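You operate a simulated robot arm through the tools that you are given. There is no shell and no other tool. Be economical: measure what you need, move in short steps, check, and stop when the job is done.

Carry out the task below with a simulated two-armed robot. There is one attempt and no reset: what you move stays moved.

TASK
On the top of the long table, fold the blue cloth in half.

Only the result counts: the job must be done as asked and must still hold three seconds after the hand-in. Knocking over, shifting, dropping, spilling or breaking anything else fails it. Flat cloth is picked up by pressing the open fingertips on it (5 to 10 N) and closing them slowly along it; thin cloth reads only 2 to 8 mm in the jaws.

THE ROBOT
Two 7-joint arms with two-finger parallel grippers on one trunk, on a base that drives. Base frame: it is fixed to the floor where the robot stands at the start and does not move with it; the origin is under the middle of the robot, x ahead of it, y to its left, z up. Units: mm, degrees, N and s.
The left shoulder is at the start at [60, 143, 901], the right one opposite. With the tool pointing down near the work surface each hand reaches from about 320 to 740 mm from the robot's upright axis, wherever it stands, measured 20 degrees to its own side. Places, roughly: top of the long table [1000, 100, 800]. Payload 1.57 kg a hand.
The TCP of each hand is the grasp point between the finger pads, 30 mm short of the fingertips. In the tool frame z runs along the fingers and y along their closing line. Largest opening 110 mm; finger width 24, thickness 12; the body of the gripper, 48 by 112 mm, starts 78 mm behind the TCP.
Orientation is that of the tool frame in the base frame, as a unit quaternion [w, x, y, z]. With the fingers straight down and closing along the base's y, the tool's x points along the base's -x, its y along +y and its z along -z.

THE INTERFACE
- The arms move only by the tool servo_tool. It takes "left_increments", "right_increments" or both (then of equal length, played together; a hand with none holds still); each is one flat list of numbers, 6 for each row, row after row: the shift along the tool's x, y, z in mm, then the turn, a rotation vector about the tool's x, y, z in rad. In form: [x, y, z, ax, ay, az, x, y, z, ax, ay, az, ...]. A call has 1 to 12 rows; each row shifts and turns the commanded pose from where the row before left it, along the tool's axes as they then stand. "left_grip" and "right_grip" are, for a hand that has rows, the opening, from 0 (shut) to 1 (fully open), set as the call begins (left out, the last holds). Rows are played at 5 a second. More than 50 mm and 8.6 degrees between two rows, or a gripper value outside its range, and nothing of the call is played. A pose out of reach is approached as far as the arm can. The call stops where the force on the tool passes 40 N (or 10 N more than at its start, if that is more) or the arm is blocked; 0.2 s more then pass. The fingers move at their own pace (about 45 mm/s each) and stop on an object; they squeeze with about 25 N. The grip force told is the motor's: it shows also when the fingers shut on nothing. Time passes only in rows, and 0.2 s behind the last, so rows that do not move let the fingers close. The reply holds the time, the measured pose of the TCP, the force on the tool along the base axes, the opening and the grip force, in the units named above and with some noise, with the torque about the TCP (base axes, N m) and any sound that the robot's microphone picked up, and new pictures: "show" is both (left out), scene, wrist or none (wrist: the cameras of the hands that moved).
- Cameras (640 x 400 px; columns grow to the right, rows downward): "scene" is now at [40.5, -7.3, 1497]; the picture's right is [0.01, -1.00, 0.00], its down [-0.83, -0.01, -0.55] and it looks along [0.55, 0.01, -0.83] (base axes); focal length 281 px, centre (320, 200). "left" rides on the left gripper at [70, -16, -141] in its tool frame; the picture's right is [0.23, 0.97, 0.00], its down [-0.86, 0.20, -0.48] and it looks along [-0.47, 0.11, 0.88] (tool axes); focal length 222 px, centre (320, 200). "right" rides on the right gripper at [70, 16, -141] in its tool frame; the picture's right is [-0.23, 0.97, 0.00], its down [-0.86, -0.20, -0.48] and it looks along [-0.47, -0.11, 0.88] (tool axes); focal length 222 px, centre (320, 200). There is no depth. A picture from a camera that has moved, and an enlarged one, comes with that camera's place and axes in the base frame and with its lens. The place of the scene camera against the robot may be out by one fixed shift of up to 12 mm in any direction.
- move_column(by): slides the trunk up (or, below 0, down) by that many mm; the arms and the scene camera ride with it, the base frame stays. It gives what a move gives, with no picture.
- base_move(legs): drives the robot by 1 to 6 legs, each [ahead, left, turn to the left] in mm, mm and degrees, along the robot's own axes; the way and the turn of a leg run together, so that a leg with both is an arc; at most 1500 mm and 180 degrees a leg. The arms and the cameras ride along, it lands a little off, and it stops where it bumps. It gives what a move gives, and a new picture of the scene camera.
- head_to(pan, tilt): turns the head with the scene camera to pan (to the left, within 86 degrees either way) and tilt (down, from -29 to 69), counted from straight ahead of the robot. It gives what a move gives, and a new picture of the scene camera.
- zoom(camera, box): a new picture of the part [left, top, right, bottom] of that camera's present view, enlarged. No time passes.
- hand_in(): hands the job in; it is judged then, once.

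Go step by step. Nothing tells you exact positions but the pictures and the camera data: compare them with the known pose of the tool, close in by small moves and look again before you grip or let go. The budget is 120 turns and 260 pictures, counting those below and the enlarged ones. Unless the task says otherwise, let go and move clear before handing in, and close with one line.

The tools are called after ">>>" as name(argument=value, ...) on one line, values as JSON. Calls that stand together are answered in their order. servo_tool: Moves the arms, as the interface text tells. Its arguments: {"type":"object","properties":{"left_increments":{"type":"array","items":{"type":"number"}},"left_grip":{"type":"number"},"right_increments":{"type":"array","items":{"type":"number"}},"right_grip":{"type":"number"},"show":{"type":"string","enum":["both","scene","wrist","none"]}},"required":[]} The other tools are called the same way: move_column (by) slides the trunk up or down; base_move (legs) drives the base; head_to (pan, tilt) turns the head that bears the scene camera; zoom (camera, box) takes an enlarged picture of a part of a camera's view; hand_in () hands the job in.

At the start:

```text
clock: 0.0
left_tcp_pos: [458.5, 256.9, 962.8]
left_ee_rot: [0.0, 0.0, 1.0, 0.001]
left_contact_force: [-1.0, 0.8, -0.1]
left_torque: [0.01, 0.0, 0.01]
left_gripper_width: 110.1
left_gripper_force: 0.1
right_tcp_pos: [601.3, -214.7, 966.3]
right_ee_rot: [0.0, 0.0, 1.0, 0.0]
right_contact_force: [0.3, 0.4, 0.2]
right_torque: [-0.01, -0.01, 0.0]
right_gripper_width: 110.1
right_gripper_force: 0.0
trunk travel left (down, up): [-500.0, 90.0]
robot x, y, heading: [0.7, 1.0, 0.2]
head pan, tilt: [0.7, 56.5]
```

scene: 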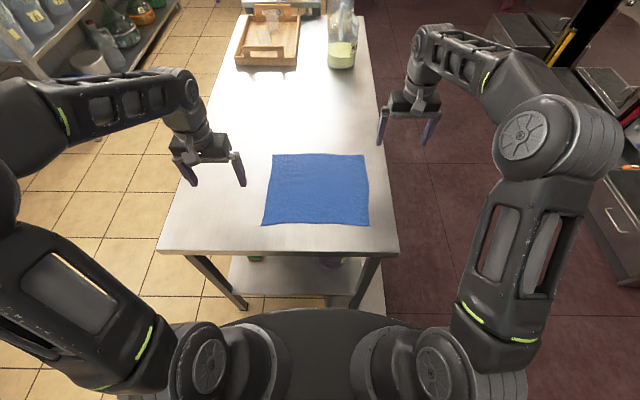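
right: 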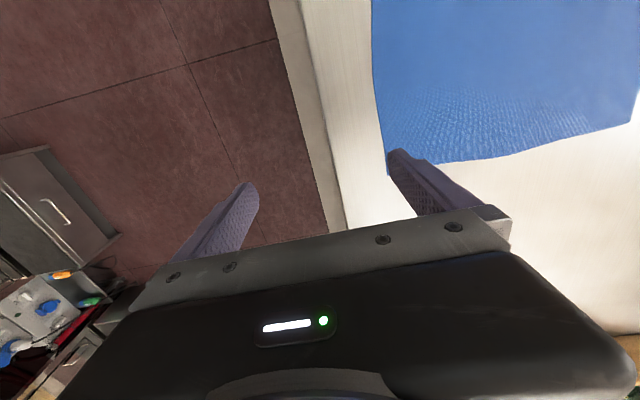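
left: 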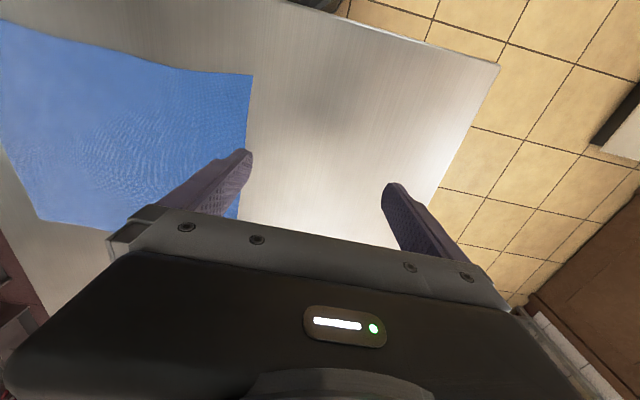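

The cloth lies at about x 405–680, y −140–163 on the table. I plan to take both far corners and fold the far edge over onto the near edge, so I first bring the hands above those corners.

>>> servo_tool(left_increments=[-32, -21, 13, 0, 0, 0, -32, -21, 13, 0, 0, 0, -32, -21, 13, 0, 0, 0, -32, -21, 13, 0, 0, 0, -32, -21, 13, 0, 0, 0, -32, -21, 13, 0, 0, 0], right_increments=[-8, 18, 13, 0, 0, 0, -8, 18, 13, 0, 0, 0, -8, 18, 13, 0, 0, 0, -8, 18, 13, 0, 0, 0, -8, 18, 13, 0, 0, 0, -8, 18, 13, 0, 0, 0], left_grip=0.4, right_grip=0.4)

```text
clock: 1.4
left_tcp_pos: [650.8, 130.4, 884.5]
left_ee_rot: [0.0, 0.0, 1.0, 0.0]
left_contact_force: [0.6, 0.3, 0.5]
left_torque: [-0.02, 0.05, -0.02]
left_gripper_width: 43.8
left_gripper_force: 0.1
right_tcp_pos: [650.9, -105.3, 889.5]
right_ee_rot: [0.0, 0.0, 1.0, 0.001]
right_contact_force: [0.3, 0.0, 0.2]
right_torque: [-0.02, 0.04, -0.01]
right_gripper_width: 43.9
right_gripper_force: 0.0
trunk travel left (down, up): [-500.0, 90.0]
robot x, y, heading: [-1.7, 2.1, -0.0]
head pan, tilt: [0.7, 56.5]
camera scene: at [41.8, -7.4, 1497.0], right [0.01, -1.0, 0.0], down [-0.83, -0.01, -0.55], along [0.55, 0.01, -0.83], focal length 281 px, centre (320, 200)
camera right: at [579.6, -89.7, 1031.4], right [0.23, 0.97, 0.0], down [0.86, -0.2, 0.48], along [0.47, -0.11, -0.88], focal length 222 px, centre (320, 200)
camera left: at [580.3, 114.6, 1026.1], right [-0.23, 0.97, 0.0], down [0.86, 0.2, 0.48], along [0.46, 0.11, -0.88], focal length 222 px, centre (320, 200)
```

scene: 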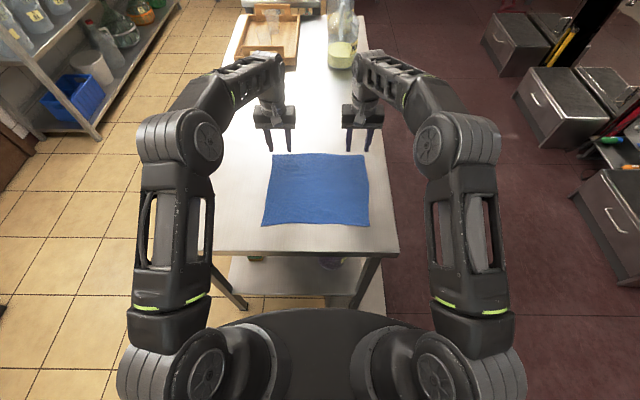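
right: 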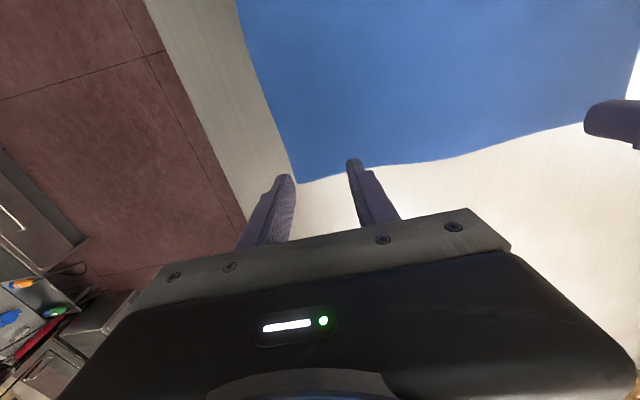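
left: 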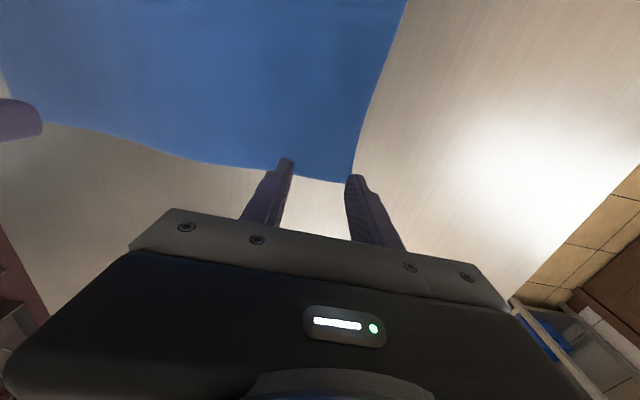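

The far corners come out at about (668, 172) on the left and (674, −140) on the right. I lower both hands to just above the cloth and look again.

>>> servo_tool(left_increments=[-2.5, 2.5, 21, 0, 0, 0, -2.5, 1.5, 21, 0, 0, 0], right_increments=[-4, 1, 23, 0, 0, 0, -4, 1, 24, 0, 0, 0], show="wrist")

```text
clock: 2.0
left_tcp_pos: [653.7, 134.4, 850.8]
left_ee_rot: [0.005, 0.0, 1.0, -0.001]
left_contact_force: [-1.5, -0.5, 22.9]
left_torque: [0.32, 0.14, 0.0]
left_gripper_width: 44.0
left_gripper_force: 0.1
right_tcp_pos: [658.0, -104.2, 850.7]
right_ee_rot: [0.008, 0.0, 1.0, 0.001]
right_contact_force: [0.6, -1.2, 36.1]
right_torque: [-0.52, 0.26, 0.04]
right_gripper_width: 44.2
right_gripper_force: 0.0
trunk travel left (down, up): [-500.0, 90.0]
robot x, y, heading: [0.9, 3.4, 0.1]
head pan, tilt: [0.7, 56.5]
camera right: at [584.8, -89.1, 992.2], right [0.23, 0.97, 0.01], down [0.85, -0.2, 0.49], along [0.48, -0.11, -0.87], focal length 222 px, centre (320, 200)
camera left: at [581.4, 118.8, 991.8], right [-0.23, 0.97, 0.0], down [0.85, 0.2, 0.49], along [0.47, 0.11, -0.87], focal length 222 px, centre (320, 200)
```

right: 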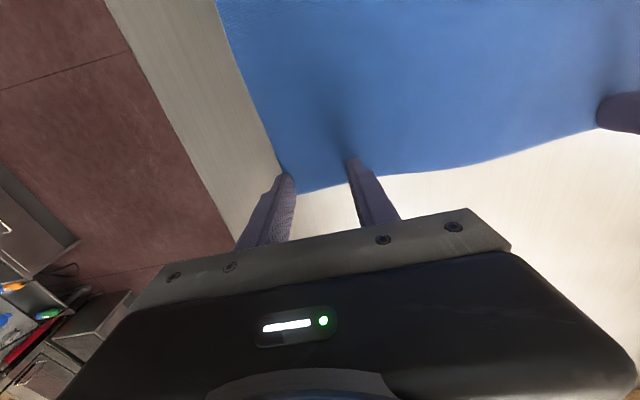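
left: 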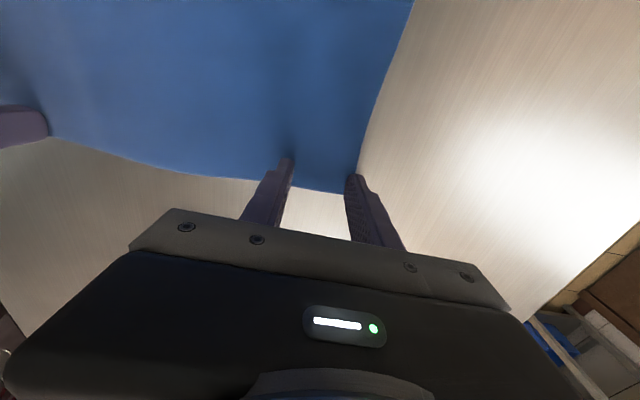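

Contact came at TCP z≈851, so the table surface is at about 820, higher than I assumed. I lift off a little and shift the hands inward and back so that both fingers sit on cloth.

>>> servo_tool(left_increments=[0, 0, -16, 0, 0, 0, 4, -8, 0, 0, 0, 0], right_increments=[0, 0, -16, 0, 0, 0, 4, 10, 0, 0, 0, 0], show="wrist")

>>> zoom(camera="left", box=[220, 80, 440, 220])

>>> zoom(camera="right", box=[200, 80, 420, 220])

```text
clock: 2.6
left_tcp_pos: [650.2, 126.9, 859.0]
left_ee_rot: [0.0, 0.0, 1.0, 0.0]
left_contact_force: [-0.8, -0.2, 0.6]
left_torque: [0.02, 0.03, 0.03]
left_gripper_width: 43.9
left_gripper_force: 0.1
right_tcp_pos: [652.0, -94.6, 856.3]
right_ee_rot: [-0.002, 0.001, 1.0, 0.0]
right_contact_force: [0.4, -0.6, -0.4]
right_torque: [0.0, -0.01, 0.01]
right_gripper_width: 43.9
right_gripper_force: 0.1
trunk travel left (down, up): [-500.0, 90.0]
robot x, y, heading: [1.0, 2.2, 0.0]
head pan, tilt: [0.7, 56.5]
camera right: at [582.4, -78.9, 999.2], right [0.23, 0.97, 0.0], down [0.86, -0.2, 0.48], along [0.46, -0.11, -0.88], focal length 222 px, centre (320, 200)
camera left: at [580.2, 111.2, 1000.8], right [-0.23, 0.97, 0.0], down [0.86, 0.2, 0.48], along [0.47, 0.11, -0.88], focal length 222 px, centre (320, 200)
```

right: 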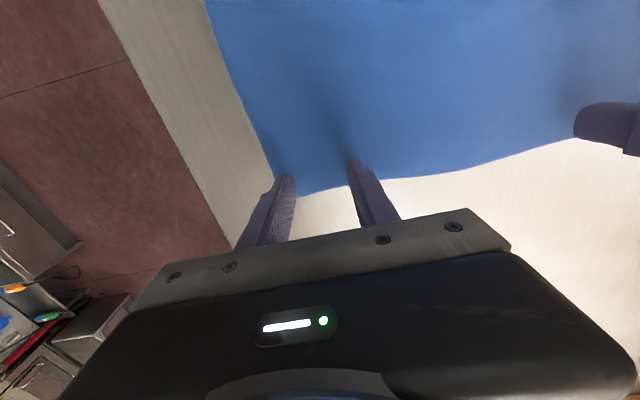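
left: 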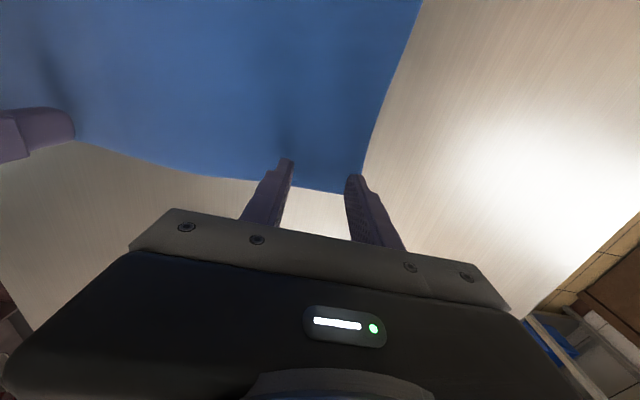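

```text
2.86 times, centred on (330, 150) of left
camera zoom: at [580.2, 111.2, 1000.8], right [-0.23, 0.97, 0.0], down [0.86, 0.2, 0.48], along [0.47, 0.11, -0.88], focal length 635 px, centre (291, 343)
```

zoom: 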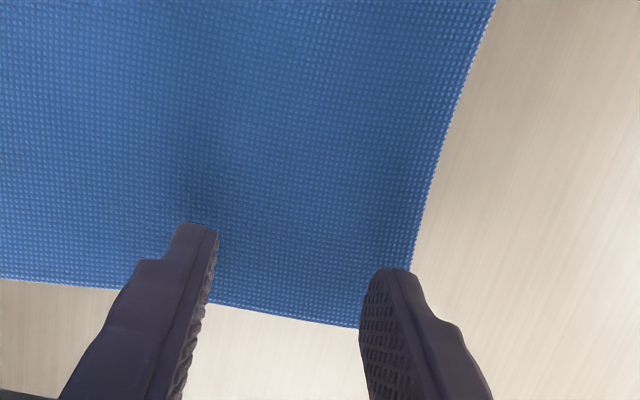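

```text
2.86 times, centred on (310, 150) of right
camera zoom: at [582.4, -78.9, 999.2], right [0.23, 0.97, 0.0], down [0.86, -0.2, 0.48], along [0.46, -0.11, -0.88], focal length 635 px, centre (349, 343)
```

zoom: 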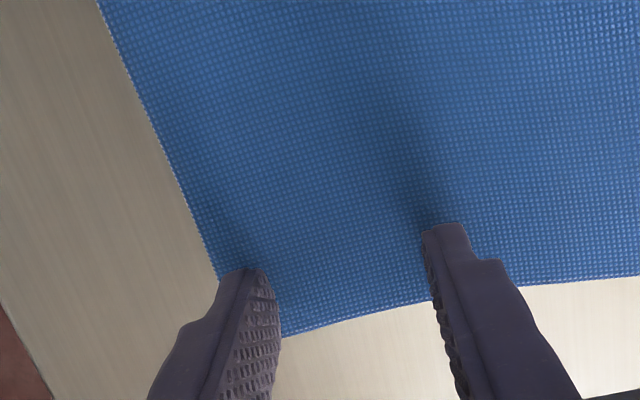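

The outer fingers are still right at the corners. I move a bit more inward and back, then descend gently to contact.

>>> servo_tool(left_increments=[5, -4, 0, 0, 0, 0, 0, 0, 5, 0, 0, 0, 0, 0, 4, 0, 0, 0], right_increments=[4, 4, 0, 0, 0, 0, 0, 0, 3, 0, 0, 0, 0, 0, 3, 0, 0, 0], show="none")

```text
clock: 3.4
left_tcp_pos: [646.4, 123.5, 851.4]
left_ee_rot: [0.0, 0.0, 1.0, 0.0]
left_contact_force: [-0.6, -0.3, 1.5]
left_torque: [0.05, -0.01, 0.02]
left_gripper_width: 44.2
left_gripper_force: 0.1
right_tcp_pos: [649.4, -91.3, 851.3]
right_ee_rot: [-0.001, 0.0, 1.0, 0.0]
right_contact_force: [0.0, -0.8, -0.2]
right_torque: [-0.01, 0.0, -0.01]
right_gripper_width: 43.9
right_gripper_force: 0.1
trunk travel left (down, up): [-500.0, 90.0]
robot x, y, heading: [0.6, -0.5, 0.0]
head pan, tilt: [0.7, 56.5]
```

>>> servo_tool(left_increments=[0, 0, 2.5, 0, 0, 0, 0, 0, 0, 0, 0, 0], right_increments=[0, 0, 3, 0, 0, 0, 0, 0, 0, 0, 0, 0], show="none")

```text
clock: 4.0
left_tcp_pos: [646.1, 123.1, 851.5]
left_ee_rot: [0.003, 0.0, 1.0, 0.0]
left_contact_force: [-0.3, 1.8, 18.0]
left_torque: [0.35, 0.08, -0.03]
left_gripper_width: 44.0
left_gripper_force: 0.0
right_tcp_pos: [649.6, -91.2, 851.3]
right_ee_rot: [0.002, 0.0, 1.0, 0.0]
right_contact_force: [1.1, -0.9, 5.4]
right_torque: [-0.1, -0.05, -0.01]
right_gripper_width: 44.1
right_gripper_force: 0.1
trunk travel left (down, up): [-500.0, 90.0]
robot x, y, heading: [-0.5, 2.2, -0.2]
head pan, tilt: [0.7, 56.5]
```

Only the outer fingers carry load, judging by the torque sign. I trim the roll slightly so that both fingers press evenly.

>>> servo_tool(left_increments=[0, 0, -1.0, -0.02, 0, 0, 0, 0, 0, 0, 0, 0], right_increments=[0, 0, 0.7, 0.02, 0, 0, 0, 0, 0, 0, 0, 0], show="none")

```text
clock: 4.6
left_tcp_pos: [645.5, 122.7, 851.3]
left_ee_rot: [0.001, -0.001, 1.0, 0.009]
left_contact_force: [2.7, 0.0, 16.5]
left_torque: [-0.51, -0.03, 0.1]
left_gripper_width: 43.9
left_gripper_force: 0.0
right_tcp_pos: [648.3, -89.7, 850.8]
right_ee_rot: [0.003, 0.0, 1.0, -0.008]
right_contact_force: [0.3, -0.5, 18.6]
right_torque: [0.57, -0.06, -0.05]
right_gripper_width: 43.5
right_gripper_force: 0.1
trunk travel left (down, up): [-500.0, 90.0]
robot x, y, heading: [-0.4, 1.2, -0.3]
head pan, tilt: [0.7, 56.5]
```

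>>> servo_tool(left_increments=[0, 0, -0.9, 0.01, 0, 0, 0, 0, 0, 0, 0, 0], right_increments=[0, 0, -1.2, -0.011, 0, 0, 0, 0, 0, 0, 0, 0], show="none")

```text
clock: 5.2
left_tcp_pos: [645.5, 123.0, 850.5]
left_ee_rot: [0.001, 0.0, 1.0, 0.004]
left_contact_force: [2.4, -0.7, 13.5]
left_torque: [-0.44, -0.09, 0.04]
left_gripper_width: 44.1
left_gripper_force: 0.4
right_tcp_pos: [648.7, -91.2, 852.0]
right_ee_rot: [0.002, 0.0, 1.0, -0.005]
right_contact_force: [2.6, 0.6, 17.9]
right_torque: [0.51, -0.18, -0.05]
right_gripper_width: 44.3
right_gripper_force: 0.3
trunk travel left (down, up): [-500.0, 90.0]
robot x, y, heading: [2.2, 0.7, 0.1]
head pan, tilt: [0.7, 56.5]
```

>>> servo_tool(left_increments=[0, 0, -0.4, 0.006, 0, 0, 0, 0, 0, 0, 0, 0], right_increments=[0, 0, -0.7, -0.005, 0, 0, 0, 0, 0, 0, 0, 0], show="none")

```text
clock: 5.8
left_tcp_pos: [645.0, 122.4, 851.8]
left_ee_rot: [0.0, 0.0, 1.0, 0.002]
left_contact_force: [1.5, 0.3, 9.6]
left_torque: [-0.2, -0.08, 0.01]
left_gripper_width: 43.9
left_gripper_force: 0.0
right_tcp_pos: [648.0, -90.3, 850.9]
right_ee_rot: [0.002, 0.0, 1.0, -0.002]
right_contact_force: [2.6, 0.9, 14.3]
right_torque: [0.38, -0.15, -0.08]
right_gripper_width: 43.8
right_gripper_force: 0.3
trunk travel left (down, up): [-500.0, 90.0]
robot x, y, heading: [3.4, -1.5, 0.1]
head pan, tilt: [0.7, 56.5]
```

Nearly balanced now. I ease the right hand slightly and start closing in steps.

>>> servo_tool(left_increments=[0, 0, 0, 0.001, 0, 0, 0, 0, 0, 0, 0, 0], right_increments=[0, 0, -0.7, -0.003, 0, 0, 0, 0, 0, 0, 0, 0], left_grip=0.33, right_grip=0.33, show="none")

>>> servo_tool(left_increments=[0, 0, 0, 0, 0, 0, 0, 0, 0, 0, 0, 0], right_increments=[0, 0, 0, 0, 0, 0, 0, 0, 0, 0, 0, 0], left_grip=0.26, right_grip=0.26, show="wrist")

```text
clock: 6.4
left_tcp_pos: [645.5, 123.7, 852.0]
left_ee_rot: [0.0, 0.0, 1.0, 0.001]
left_contact_force: [-1.0, -2.4, 7.3]
left_torque: [-0.11, -0.04, -0.03]
left_gripper_width: 36.6
left_gripper_force: 1.6
right_tcp_pos: [647.5, -92.2, 851.6]
right_ee_rot: [0.0, 0.0, 1.0, -0.001]
right_contact_force: [-1.4, 2.4, 9.7]
right_torque: [0.11, -0.04, 0.01]
right_gripper_width: 37.3
right_gripper_force: 0.1
trunk travel left (down, up): [-500.0, 90.0]
robot x, y, heading: [2.3, -1.7, -0.1]
head pan, tilt: [0.7, 56.5]
```

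```text
clock: 7.0
left_tcp_pos: [645.4, 123.9, 851.8]
left_ee_rot: [0.0, 0.0, 1.0, 0.001]
left_contact_force: [-1.4, -0.3, 6.3]
left_torque: [-0.06, 0.02, 0.0]
left_gripper_width: 29.1
left_gripper_force: 0.6
right_tcp_pos: [647.9, -91.4, 850.9]
right_ee_rot: [-0.001, 0.0, 1.0, -0.001]
right_contact_force: [-1.2, 0.6, 6.5]
right_torque: [0.08, 0.01, 0.02]
right_gripper_width: 29.3
right_gripper_force: 0.3
trunk travel left (down, up): [-500.0, 90.0]
robot x, y, heading: [1.8, -0.1, -0.0]
head pan, tilt: [0.7, 56.5]
camera right: at [577.7, -75.1, 993.3], right [0.23, 0.97, 0.0], down [0.85, -0.2, 0.48], along [0.47, -0.11, -0.88], focal length 222 px, centre (320, 200)
camera left: at [574.2, 106.6, 992.4], right [-0.23, 0.97, 0.0], down [0.85, 0.2, 0.48], along [0.47, 0.11, -0.88], focal length 222 px, centre (320, 200)
```

right: 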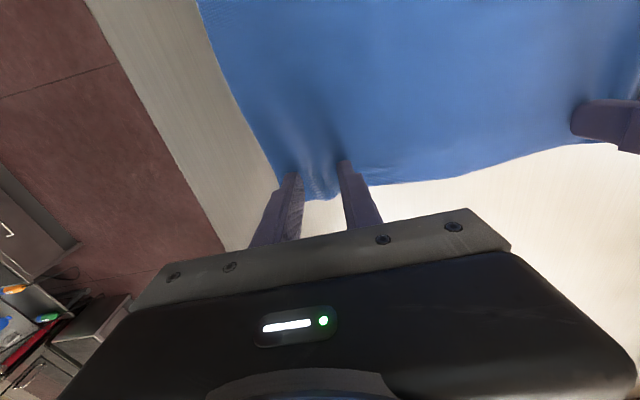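
left: 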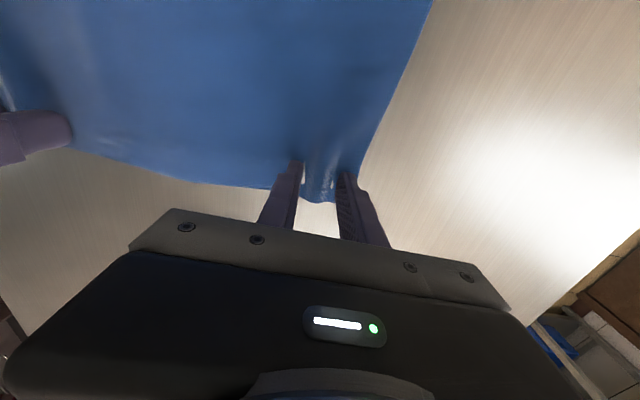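

The cloth is bunching up between the fingers as wanted. I keep closing in steps.

>>> servo_tool(left_increments=[0, 0, 0, 0, 0, 0, 0, 0, 0, 0, 0, 0], right_increments=[0, 0, 0, 0, 0, 0, 0, 0, 0, 0, 0, 0], left_grip=0.18, right_grip=0.18, show="none")

>>> servo_tool(left_increments=[0, 0, 0, 0, 0, 0, 0, 0, 0, 0, 0, 0], right_increments=[0, 0, 0, 0, 0, 0, 0, 0, 0, 0, 0, 0], left_grip=0.1, right_grip=0.1, show="none")

>>> servo_tool(left_increments=[0, 0, 0, 0, 0, 0, 0, 0, 0, 0, 0, 0, 0, 0, 0, 0, 0, 0], right_increments=[0, 0, 0, 0, 0, 0, 0, 0, 0, 0, 0, 0, 0, 0, 0, 0, 0, 0], left_grip=0, right_grip=0, show="wrist")

```text
clock: 7.6
left_tcp_pos: [645.2, 123.2, 851.2]
left_ee_rot: [0.0, 0.0, 1.0, 0.002]
left_contact_force: [0.0, -2.7, 5.8]
left_torque: [-0.05, -0.02, 0.01]
left_gripper_width: 19.9
left_gripper_force: 0.2
right_tcp_pos: [649.5, -91.1, 851.1]
right_ee_rot: [-0.001, 0.0, 1.0, 0.0]
right_contact_force: [-0.9, 0.7, 4.1]
right_torque: [0.04, -0.02, 0.03]
right_gripper_width: 20.4
right_gripper_force: 0.4
trunk travel left (down, up): [-500.0, 90.0]
robot x, y, heading: [1.8, -1.2, 0.4]
head pan, tilt: [0.7, 56.5]
```

```text
clock: 8.2
left_tcp_pos: [645.5, 123.2, 850.5]
left_ee_rot: [0.001, 0.0, 1.0, 0.002]
left_contact_force: [-0.5, -0.7, 5.7]
left_torque: [0.02, -0.01, 0.02]
left_gripper_width: 10.8
left_gripper_force: 0.0
right_tcp_pos: [648.8, -91.4, 851.7]
right_ee_rot: [0.0, -0.001, 1.0, 0.001]
right_contact_force: [-0.2, 0.6, 3.2]
right_torque: [0.03, 0.03, 0.02]
right_gripper_width: 11.4
right_gripper_force: 0.5
trunk travel left (down, up): [-500.0, 90.0]
robot x, y, heading: [0.2, -1.3, 0.1]
head pan, tilt: [0.7, 56.5]
```

```text
clock: 9.0
left_tcp_pos: [645.0, 122.1, 851.2]
left_ee_rot: [0.0, 0.0, 1.0, 0.001]
left_contact_force: [-0.2, -6.0, 6.3]
left_torque: [-0.16, -0.01, 0.04]
left_gripper_width: 1.8
left_gripper_force: 23.4
right_tcp_pos: [648.9, -90.0, 852.8]
right_ee_rot: [0.0, 0.0, 1.0, 0.0]
right_contact_force: [0.2, 5.5, 2.3]
right_torque: [0.18, -0.01, -0.02]
right_gripper_width: 6.5
right_gripper_force: 25.3
trunk travel left (down, up): [-500.0, 90.0]
robot x, y, heading: [-0.1, -0.4, 0.2]
head pan, tilt: [0.7, 56.5]
camera right: at [578.1, -74.3, 993.4], right [0.23, 0.97, 0.0], down [0.86, -0.2, 0.48], along [0.47, -0.11, -0.88], focal length 222 px, centre (320, 200)
camera left: at [574.6, 105.8, 992.5], right [-0.23, 0.97, 0.0], down [0.85, 0.2, 0.48], along [0.47, 0.11, -0.88], focal length 222 px, centre (320, 200)
```

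right: 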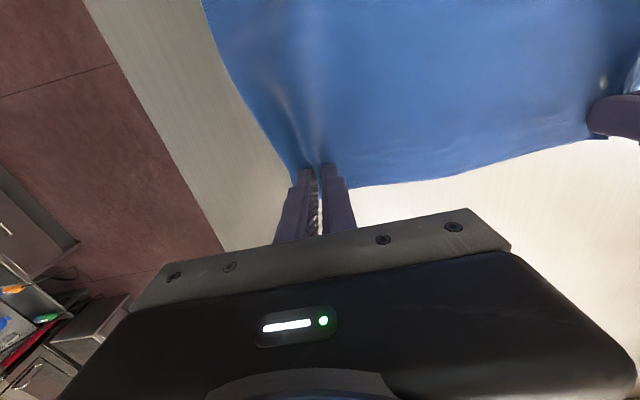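
left: 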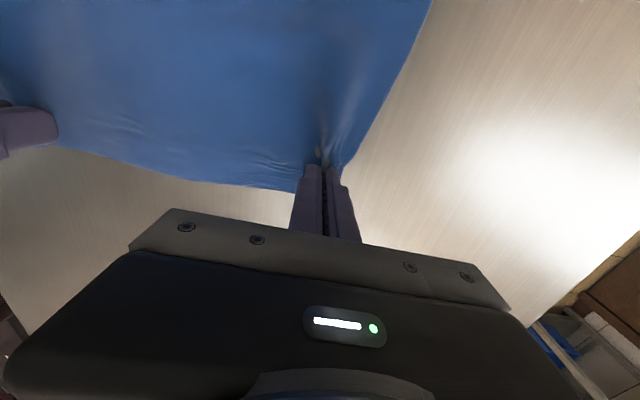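

The right hand reads 6.5 mm, which is a hold; the left at 1.8 mm is doubtful. I lift both a little to check.

>>> servo_tool(left_increments=[0, 0, -12, 0, 0, 0, 2, 0, -13, 0, 0, 0], right_increments=[0, 0, -12, 0, 0, 0, 2, 0, -13, 0, 0, 0], show="both")

```text
clock: 9.6
left_tcp_pos: [643.2, 122.2, 875.4]
left_ee_rot: [0.0, 0.0, 1.0, 0.002]
left_contact_force: [-0.1, -6.8, -0.5]
left_torque: [-0.21, -0.02, 0.02]
left_gripper_width: 1.8
left_gripper_force: 23.1
right_tcp_pos: [648.2, -91.2, 875.8]
right_ee_rot: [0.0, 0.0, 1.0, 0.0]
right_contact_force: [0.3, 6.7, 0.1]
right_torque: [0.21, -0.04, 0.02]
right_gripper_width: 6.5
right_gripper_force: 24.9
trunk travel left (down, up): [-500.0, 90.0]
robot x, y, heading: [-1.7, 1.4, -0.2]
head pan, tilt: [0.7, 56.5]
camera scene: at [40.3, -7.3, 1496.9], right [0.01, -1.0, 0.0], down [-0.83, -0.01, -0.55], along [0.55, 0.01, -0.83], focal length 281 px, centre (320, 200)
camera right: at [576.5, -74.4, 1018.0], right [0.23, 0.97, 0.0], down [0.86, -0.2, 0.48], along [0.47, -0.11, -0.88], focal length 222 px, centre (320, 200)
camera left: at [573.0, 105.7, 1016.6], right [-0.23, 0.97, 0.0], down [0.86, 0.2, 0.48], along [0.47, 0.11, -0.88], focal length 222 px, centre (320, 200)
```

scene: 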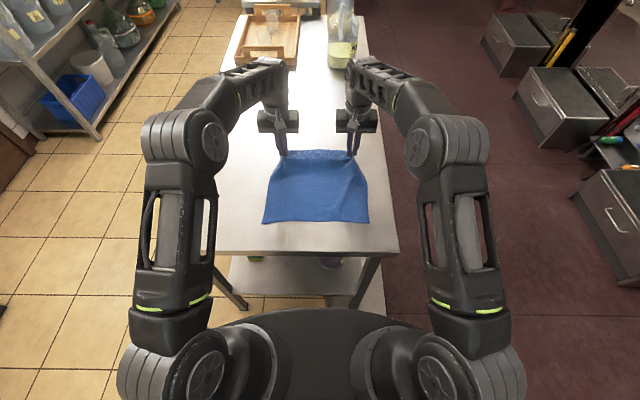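
right: 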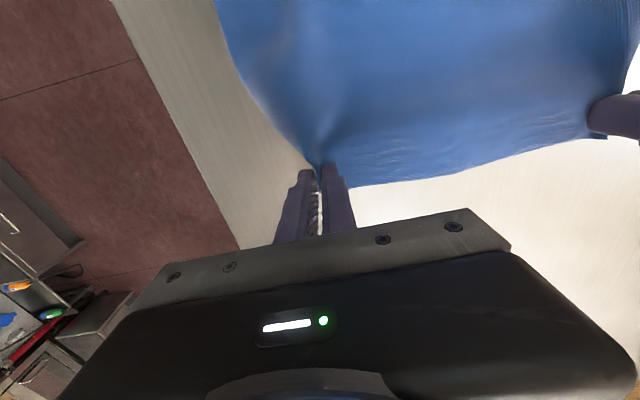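
left: 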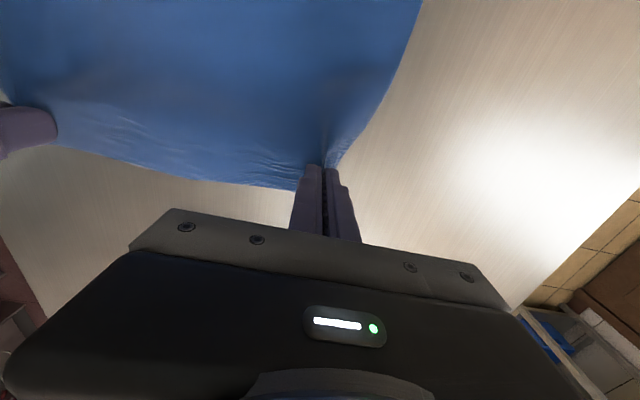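

Both corners are held. I carry the far edge over in a low arc about the fold line x≈533, easing the tension a little as I go.

>>> servo_tool(left_increments=[6, -2, -15, 0, 0, 0, 7, -2, -15, 0, 0, 0, 12, 0, -13, 0, 0, 0, 13, 0, -12, 0, 0, 0, 16, 0, -9, 0, 0, 0, 17, 0, -9, 0, 0, 0, 19, 0, -4, 0, 0, 0, 20, 0, -3, 0, 0, 0], right_increments=[6, 2, -15, 0, 0, 0, 7, 2, -15, 0, 0, 0, 12, 0, -13, 0, 0, 0, 13, 0, -12, 0, 0, 0, 16, 0, -9, 0, 0, 0, 17, 0, -9, 0, 0, 0, 19, 0, -4, 0, 0, 0, 20, 0, -3, 0, 0, 0], show="both")

```text
clock: 11.4
left_tcp_pos: [532.9, 118.2, 955.5]
left_ee_rot: [0.0, 0.0, 1.0, 0.002]
left_contact_force: [-0.2, 0.1, 0.4]
left_torque: [0.04, 0.04, 0.01]
left_gripper_width: 2.0
left_gripper_force: 23.5
right_tcp_pos: [535.6, -86.7, 957.3]
right_ee_rot: [0.001, 0.0, 1.0, 0.0]
right_contact_force: [-0.4, 0.0, -0.6]
right_torque: [-0.06, -0.02, 0.03]
right_gripper_width: 6.4
right_gripper_force: 24.5
trunk travel left (down, up): [-500.0, 90.0]
robot x, y, heading: [0.2, -1.1, -0.1]
head pan, tilt: [0.7, 56.5]
camera scene: at [39.4, -7.3, 1497.0], right [0.01, -1.0, 0.0], down [-0.83, -0.01, -0.55], along [0.55, 0.01, -0.83], focal length 281 px, centre (320, 200)
camera right: at [465.6, -70.8, 1098.4], right [0.23, 0.97, 0.0], down [0.85, -0.2, 0.48], along [0.47, -0.11, -0.88], focal length 222 px, centre (320, 200)
camera left: at [461.7, 101.7, 1097.0], right [-0.23, 0.97, 0.0], down [0.85, 0.2, 0.48], along [0.47, 0.11, -0.88], focal length 222 px, centre (320, 200)
```

scene: 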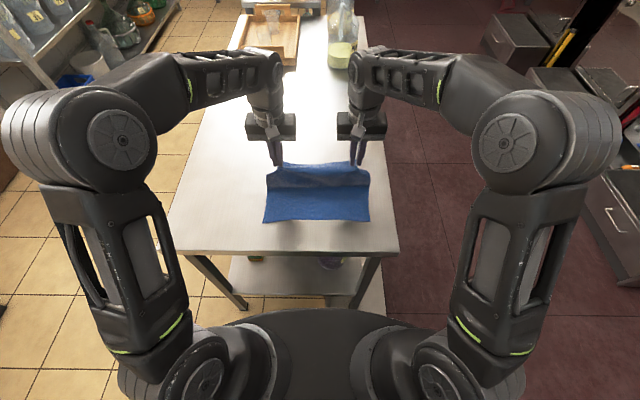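
right: 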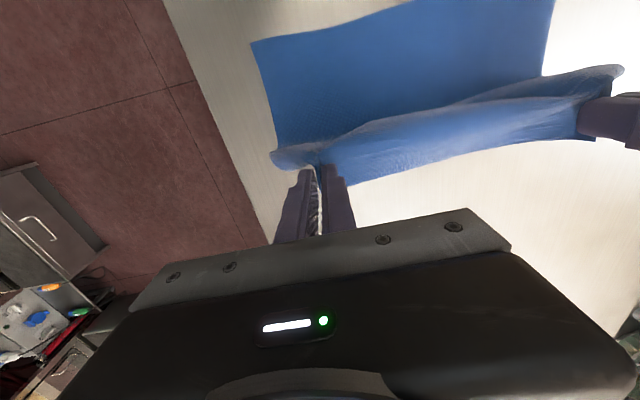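
left: 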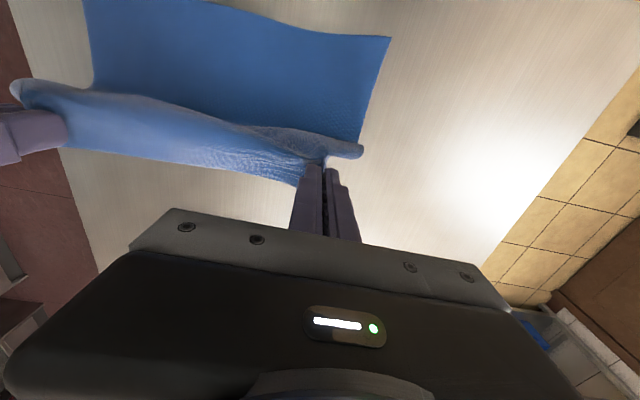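

The fold is forming well; near corners read about (411, 163) and (420, −131). I carry on over and down, and stop above the near edge to align.

>>> servo_tool(left_increments=[20, 0, 3, 0, 0, 0, 18, 0, 4, 0, 0, 0, 17, 0, 9, 0, 0, 0, 16, 0, 9, 0, 0, 0, 13, 0, 13, 0, 0, 0, 11, 0, 13, 0, 0, 0, 7, 0, 12, 0, 0, 0, 2, 0, 10, 0, 0, 0], right_increments=[20, 0, 3, 0, 0, 0, 18, 0, 4, 0, 0, 0, 17, 0, 9, 0, 0, 0, 16, 0, 9, 0, 0, 0, 13, 0, 13, 0, 0, 0, 11, 0, 13, 0, 0, 0, 7, 0, 12, 0, 0, 0, 2, 0, 10, 0, 0, 0], show="both")

>>> zoom(camera="scene", box=[220, 130, 420, 255])

```text
clock: 13.2
left_tcp_pos: [430.8, 119.2, 882.1]
left_ee_rot: [0.001, 0.0, 1.0, 0.002]
left_contact_force: [0.5, -0.3, 0.1]
left_torque: [-0.02, -0.03, 0.02]
left_gripper_width: 1.5
left_gripper_force: 22.9
right_tcp_pos: [434.2, -86.9, 883.0]
right_ee_rot: [0.0, 0.0, 1.0, 0.0]
right_contact_force: [1.0, 0.1, 0.8]
right_torque: [0.02, 0.02, 0.03]
right_gripper_width: 6.4
right_gripper_force: 25.0
trunk travel left (down, up): [-500.0, 90.0]
robot x, y, heading: [1.4, 0.2, -0.0]
head pan, tilt: [0.7, 56.5]
camera scene: at [40.6, -7.3, 1497.0], right [0.01, -1.0, 0.0], down [-0.83, -0.01, -0.55], along [0.55, 0.01, -0.83], focal length 281 px, centre (320, 200)
camera right: at [362.7, -71.1, 1025.0], right [0.23, 0.97, 0.0], down [0.85, -0.2, 0.48], along [0.47, -0.11, -0.88], focal length 222 px, centre (320, 200)
camera left: at [359.5, 102.5, 1023.6], right [-0.23, 0.97, 0.0], down [0.86, 0.2, 0.48], along [0.47, 0.11, -0.88], focal length 222 px, centre (320, 200)
```

scene: 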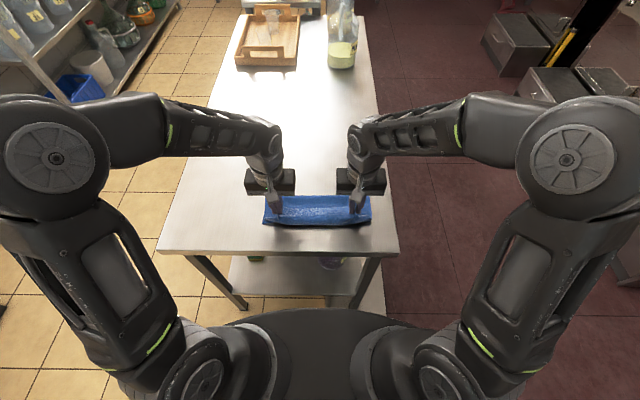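
right: 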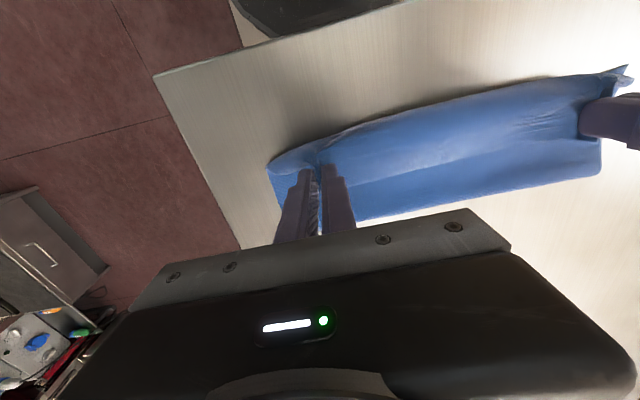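
left: 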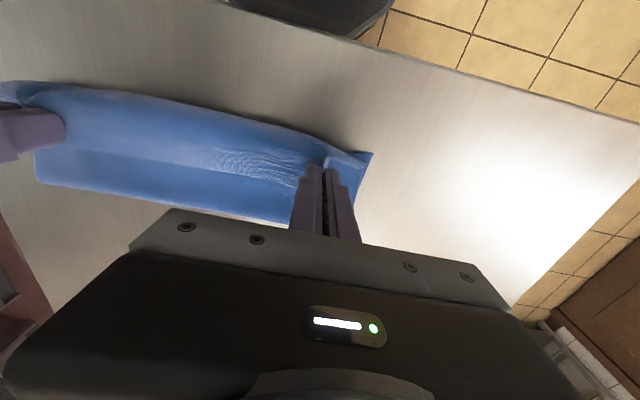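

```text
3.20 times, centred on (320, 192) of scene
camera zoom: at [40.6, -7.3, 1497.0], right [0.01, -1.0, 0.0], down [-0.83, -0.01, -0.55], along [0.55, 0.01, -0.83], focal length 898 px, centre (320, 224)
```

zoom: 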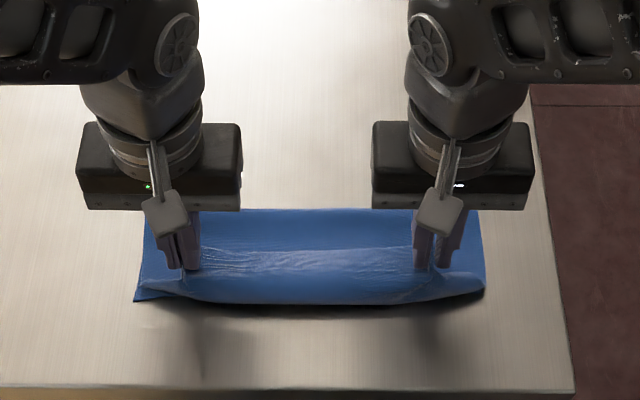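

The upper edge is hovering just above the near edge. I lower to near contact and check alignment.

>>> servo_tool(left_increments=[3, 0, 9, 0, 0, 0, 3, 0, 8, 0, 0, 0, 0, 0, 8, 0, 0, 0], right_increments=[1, 0, 9, 0, 0, 0, 0, 0, 8, 0, 0, 0, 0, 0, 8, 0, 0, 0], show="wrist")

>>> zoom(camera="scene", box=[240, 170, 400, 270])

>>> zoom(camera="right", box=[220, 60, 420, 220])

>>> zoom(camera="left", box=[220, 60, 420, 220])

```text
clock: 14.0
left_tcp_pos: [424.1, 118.7, 857.9]
left_ee_rot: [0.0, 0.0, 1.0, 0.002]
left_contact_force: [0.5, 1.3, 0.4]
left_torque: [0.01, -0.02, 0.03]
left_gripper_width: 1.7
left_gripper_force: 24.0
right_tcp_pos: [432.8, -86.8, 858.7]
right_ee_rot: [0.0, 0.0, 1.0, 0.0]
right_contact_force: [-0.4, -0.4, -0.6]
right_torque: [0.03, -0.01, 0.02]
right_gripper_width: 6.3
right_gripper_force: 25.0
trunk travel left (down, up): [-500.0, 90.0]
robot x, y, heading: [-0.3, 0.5, -0.3]
head pan, tilt: [0.7, 56.5]
camera right: at [362.0, -70.8, 999.6], right [0.23, 0.97, 0.0], down [0.86, -0.2, 0.48], along [0.47, -0.11, -0.88], focal length 222 px, centre (320, 200)
camera left: at [353.5, 102.1, 998.3], right [-0.23, 0.97, 0.0], down [0.86, 0.2, 0.48], along [0.47, 0.11, -0.88], focal length 222 px, centre (320, 200)
```

right: 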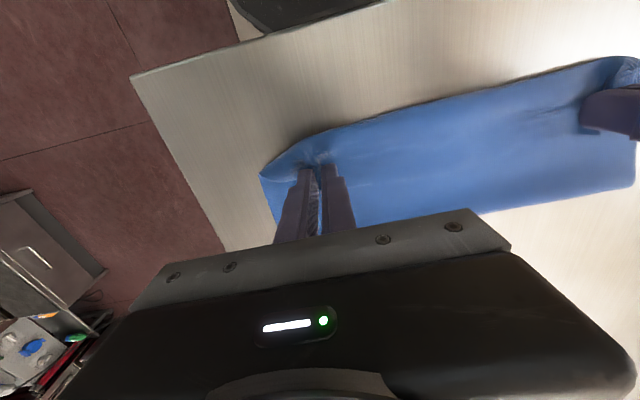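
left: 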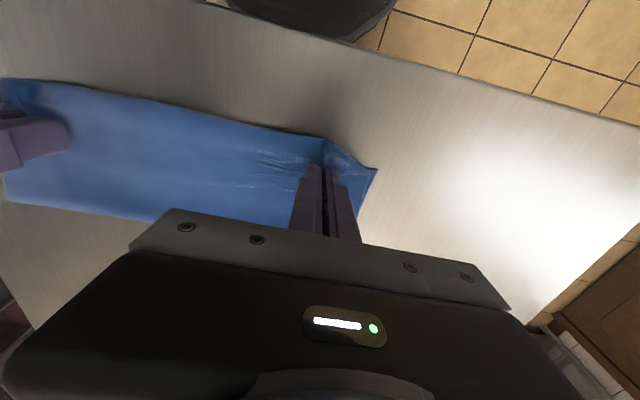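

```text
4.00 times, centred on (320, 220) of scene
camera zoom: at [40.6, -7.3, 1497.0], right [0.01, -1.0, 0.0], down [-0.83, -0.01, -0.55], along [0.55, 0.01, -0.83], focal length 1122 px, centre (320, 120)
```

zoom: 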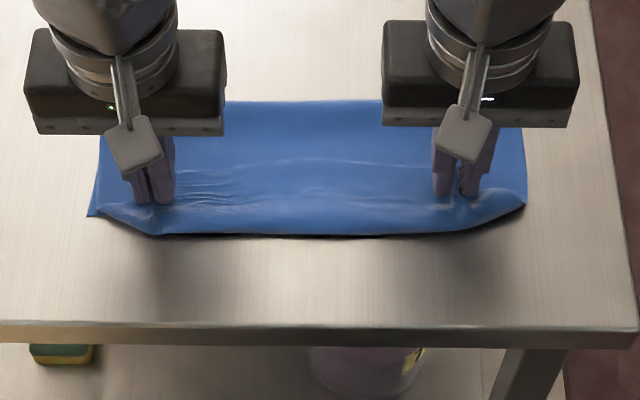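

```text
2.50 times, centred on (320, 140) of right
camera zoom: at [362.0, -70.8, 999.6], right [0.23, 0.97, 0.0], down [0.86, -0.2, 0.48], along [0.47, -0.11, -0.88], focal length 555 px, centre (320, 350)
```

zoom: 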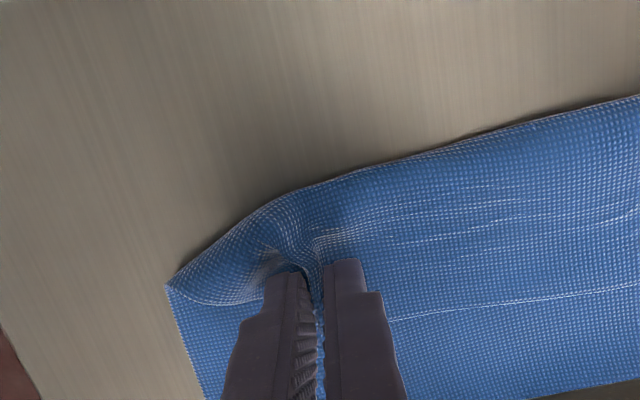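

```text
2.50 times, centred on (320, 140) of left
camera zoom: at [353.5, 102.1, 998.3], right [-0.23, 0.97, 0.0], down [0.86, 0.2, 0.48], along [0.47, 0.11, -0.88], focal length 555 px, centre (320, 350)
```

zoom: 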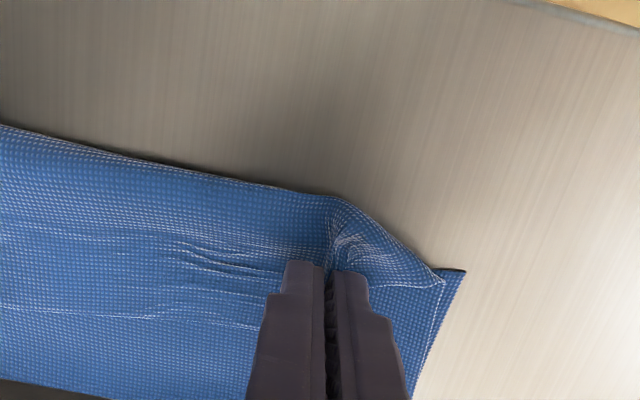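

The upper edge overshoots the lower edge by about 14 mm on the left and 20 mm on the right. I lift slightly, shift both hands back toward the fold by that much, and lower again.

>>> servo_tool(left_increments=[0, 0, -8, 0, 0, 0, -7, 1, 0, 0, 0, 0, -7, 1, 0, 0, 0, 0, 0, 1, 7, 0, 0, 0, 0, 0, 5, 0, 0, 0], right_increments=[0, 0, -8, 0, 0, 0, -10, -1, 0, 0, 0, 0, -10, -1, 0, 0, 0, 0, 0, -1, 7, 0, 0, 0, 0, 0, 5, 0, 0, 0], show="wrist")

>>> zoom(camera="scene", box=[240, 170, 400, 270])

>>> zoom(camera="right", box=[220, 60, 420, 220])

>>> zoom(camera="left", box=[220, 60, 420, 220])

```text
clock: 15.2
left_tcp_pos: [438.1, 121.6, 852.2]
left_ee_rot: [0.0, 0.0, 1.0, 0.002]
left_contact_force: [-0.3, -5.1, 1.2]
left_torque: [-0.18, -0.05, -0.01]
left_gripper_width: 2.0
left_gripper_force: 23.3
right_tcp_pos: [453.0, -88.9, 854.1]
right_ee_rot: [0.0, 0.0, 1.0, 0.001]
right_contact_force: [-0.3, 4.9, 0.5]
right_torque: [0.14, 0.03, 0.0]
right_gripper_width: 6.5
right_gripper_force: 24.5
trunk travel left (down, up): [-500.0, 90.0]
robot x, y, heading: [-3.0, -1.9, 0.2]
head pan, tilt: [0.7, 56.5]
camera right: at [381.7, -73.1, 996.4], right [0.23, 0.97, 0.0], down [0.85, -0.2, 0.48], along [0.47, -0.11, -0.88], focal length 222 px, centre (320, 200)
camera left: at [367.0, 105.4, 994.6], right [-0.23, 0.97, 0.0], down [0.85, 0.2, 0.48], along [0.47, 0.11, -0.88], focal length 222 px, centre (320, 200)
```

right: 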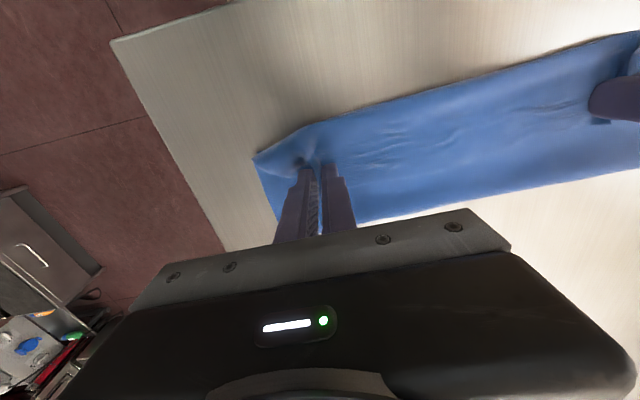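
left: 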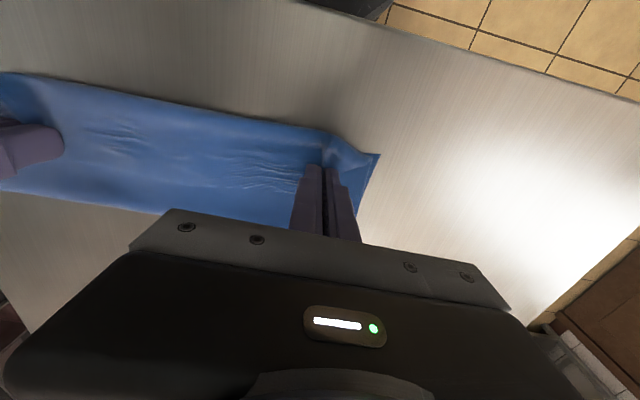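

```text
4.00 times, centred on (320, 220) of scene
camera zoom: at [40.4, -7.3, 1497.0], right [0.01, -1.0, 0.0], down [-0.83, -0.01, -0.55], along [0.55, 0.01, -0.83], focal length 1122 px, centre (320, 120)
```

zoom: 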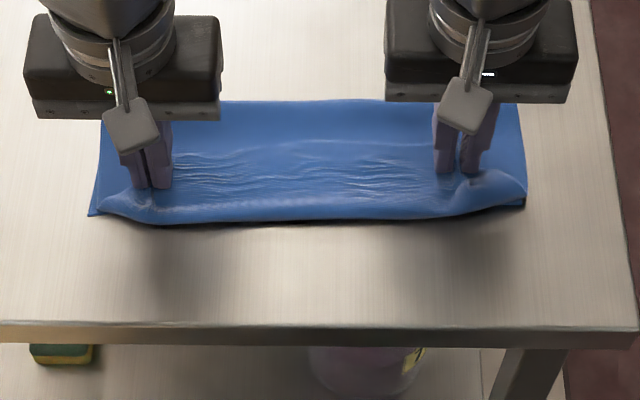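

```text
2.50 times, centred on (320, 140) of right
camera zoom: at [381.7, -73.1, 996.4], right [0.23, 0.97, 0.0], down [0.85, -0.2, 0.48], along [0.47, -0.11, -0.88], focal length 555 px, centre (320, 350)
```

zoom: 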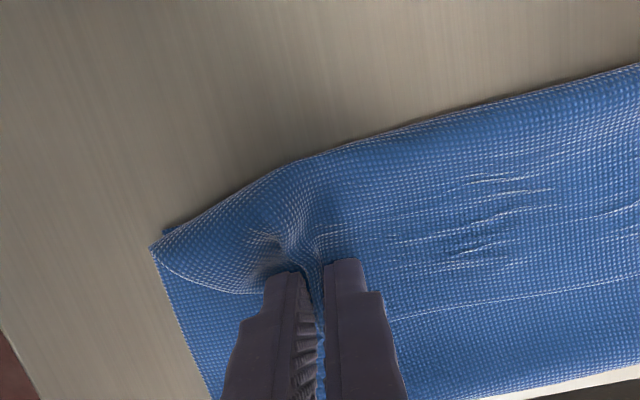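

```text
2.50 times, centred on (320, 140) of left
camera zoom: at [367.0, 105.4, 994.6], right [-0.23, 0.97, 0.0], down [0.85, 0.2, 0.48], along [0.47, 0.11, -0.88], focal length 555 px, centre (320, 350)
```

zoom: 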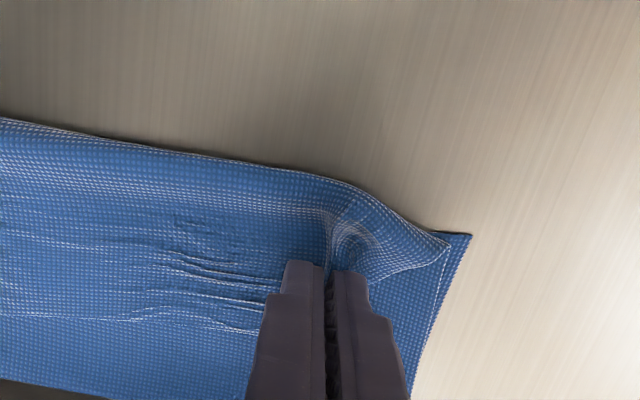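

The upper edge still overhangs by about 9 mm. I shift both hands once more and ease the sideways tension.

>>> servo_tool(left_increments=[0, -1, -7, 0, 0, 0, -5, -1, 0, 0, 0, 0, -4, 0, 0, 0, 0, 0, 0, 0, 7, 0, 0, 0], right_increments=[0, 1, -7, 0, 0, 0, -5, 1, 0, 0, 0, 0, -4, 0, 0, 0, 0, 0, 0, 0, 8, 0, 0, 0], show="none")

>>> zoom(camera="scene", box=[240, 170, 400, 270])

>>> zoom(camera="right", box=[220, 60, 420, 220])

>>> zoom(camera="left", box=[220, 60, 420, 220])

```text
clock: 16.2
left_tcp_pos: [445.2, 119.3, 853.9]
left_ee_rot: [0.0, 0.0, 1.0, 0.002]
left_contact_force: [0.4, -1.1, 0.2]
left_torque: [-0.01, 0.01, 0.01]
left_gripper_width: 1.6
left_gripper_force: 23.9
right_tcp_pos: [461.2, -87.2, 853.2]
right_ee_rot: [0.0, -0.001, 1.0, 0.0]
right_contact_force: [-1.1, 0.7, 1.4]
right_torque: [0.04, 0.02, 0.04]
right_gripper_width: 6.4
right_gripper_force: 24.9
trunk travel left (down, up): [-500.0, 90.0]
robot x, y, heading: [1.1, 1.3, -0.1]
head pan, tilt: [0.7, 56.5]
```

```text
4.00 times, centred on (320, 220) of scene
camera zoom: at [40.5, -7.3, 1497.0], right [0.01, -1.0, 0.0], down [-0.83, -0.01, -0.55], along [0.55, 0.01, -0.83], focal length 1122 px, centre (320, 120)
```

zoom: 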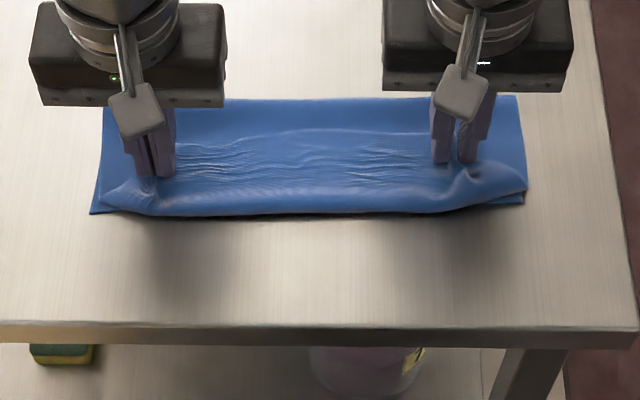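

```text
2.50 times, centred on (320, 140) of right
camera zoom: at [390.6, -71.6, 995.4], right [0.23, 0.97, 0.0], down [0.86, -0.2, 0.48], along [0.47, -0.11, -0.88], focal length 555 px, centre (320, 350)
```

zoom: 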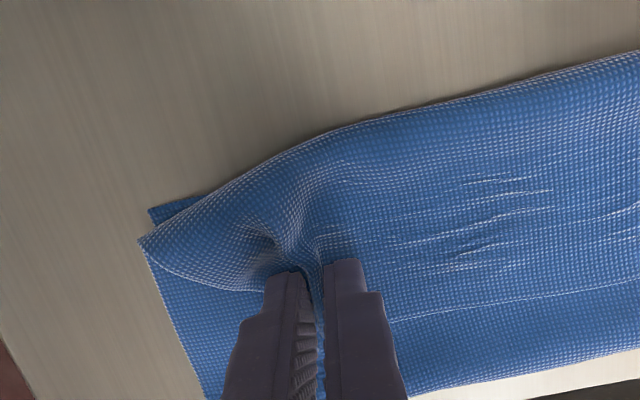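

```text
2.50 times, centred on (320, 140) of left
camera zoom: at [376.2, 103.4, 995.1], right [-0.23, 0.97, 0.0], down [0.86, 0.2, 0.48], along [0.47, 0.11, -0.88], focal length 555 px, centre (320, 350)
```

zoom: 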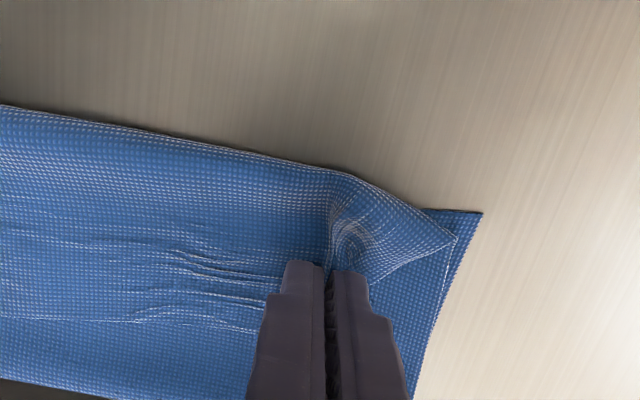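

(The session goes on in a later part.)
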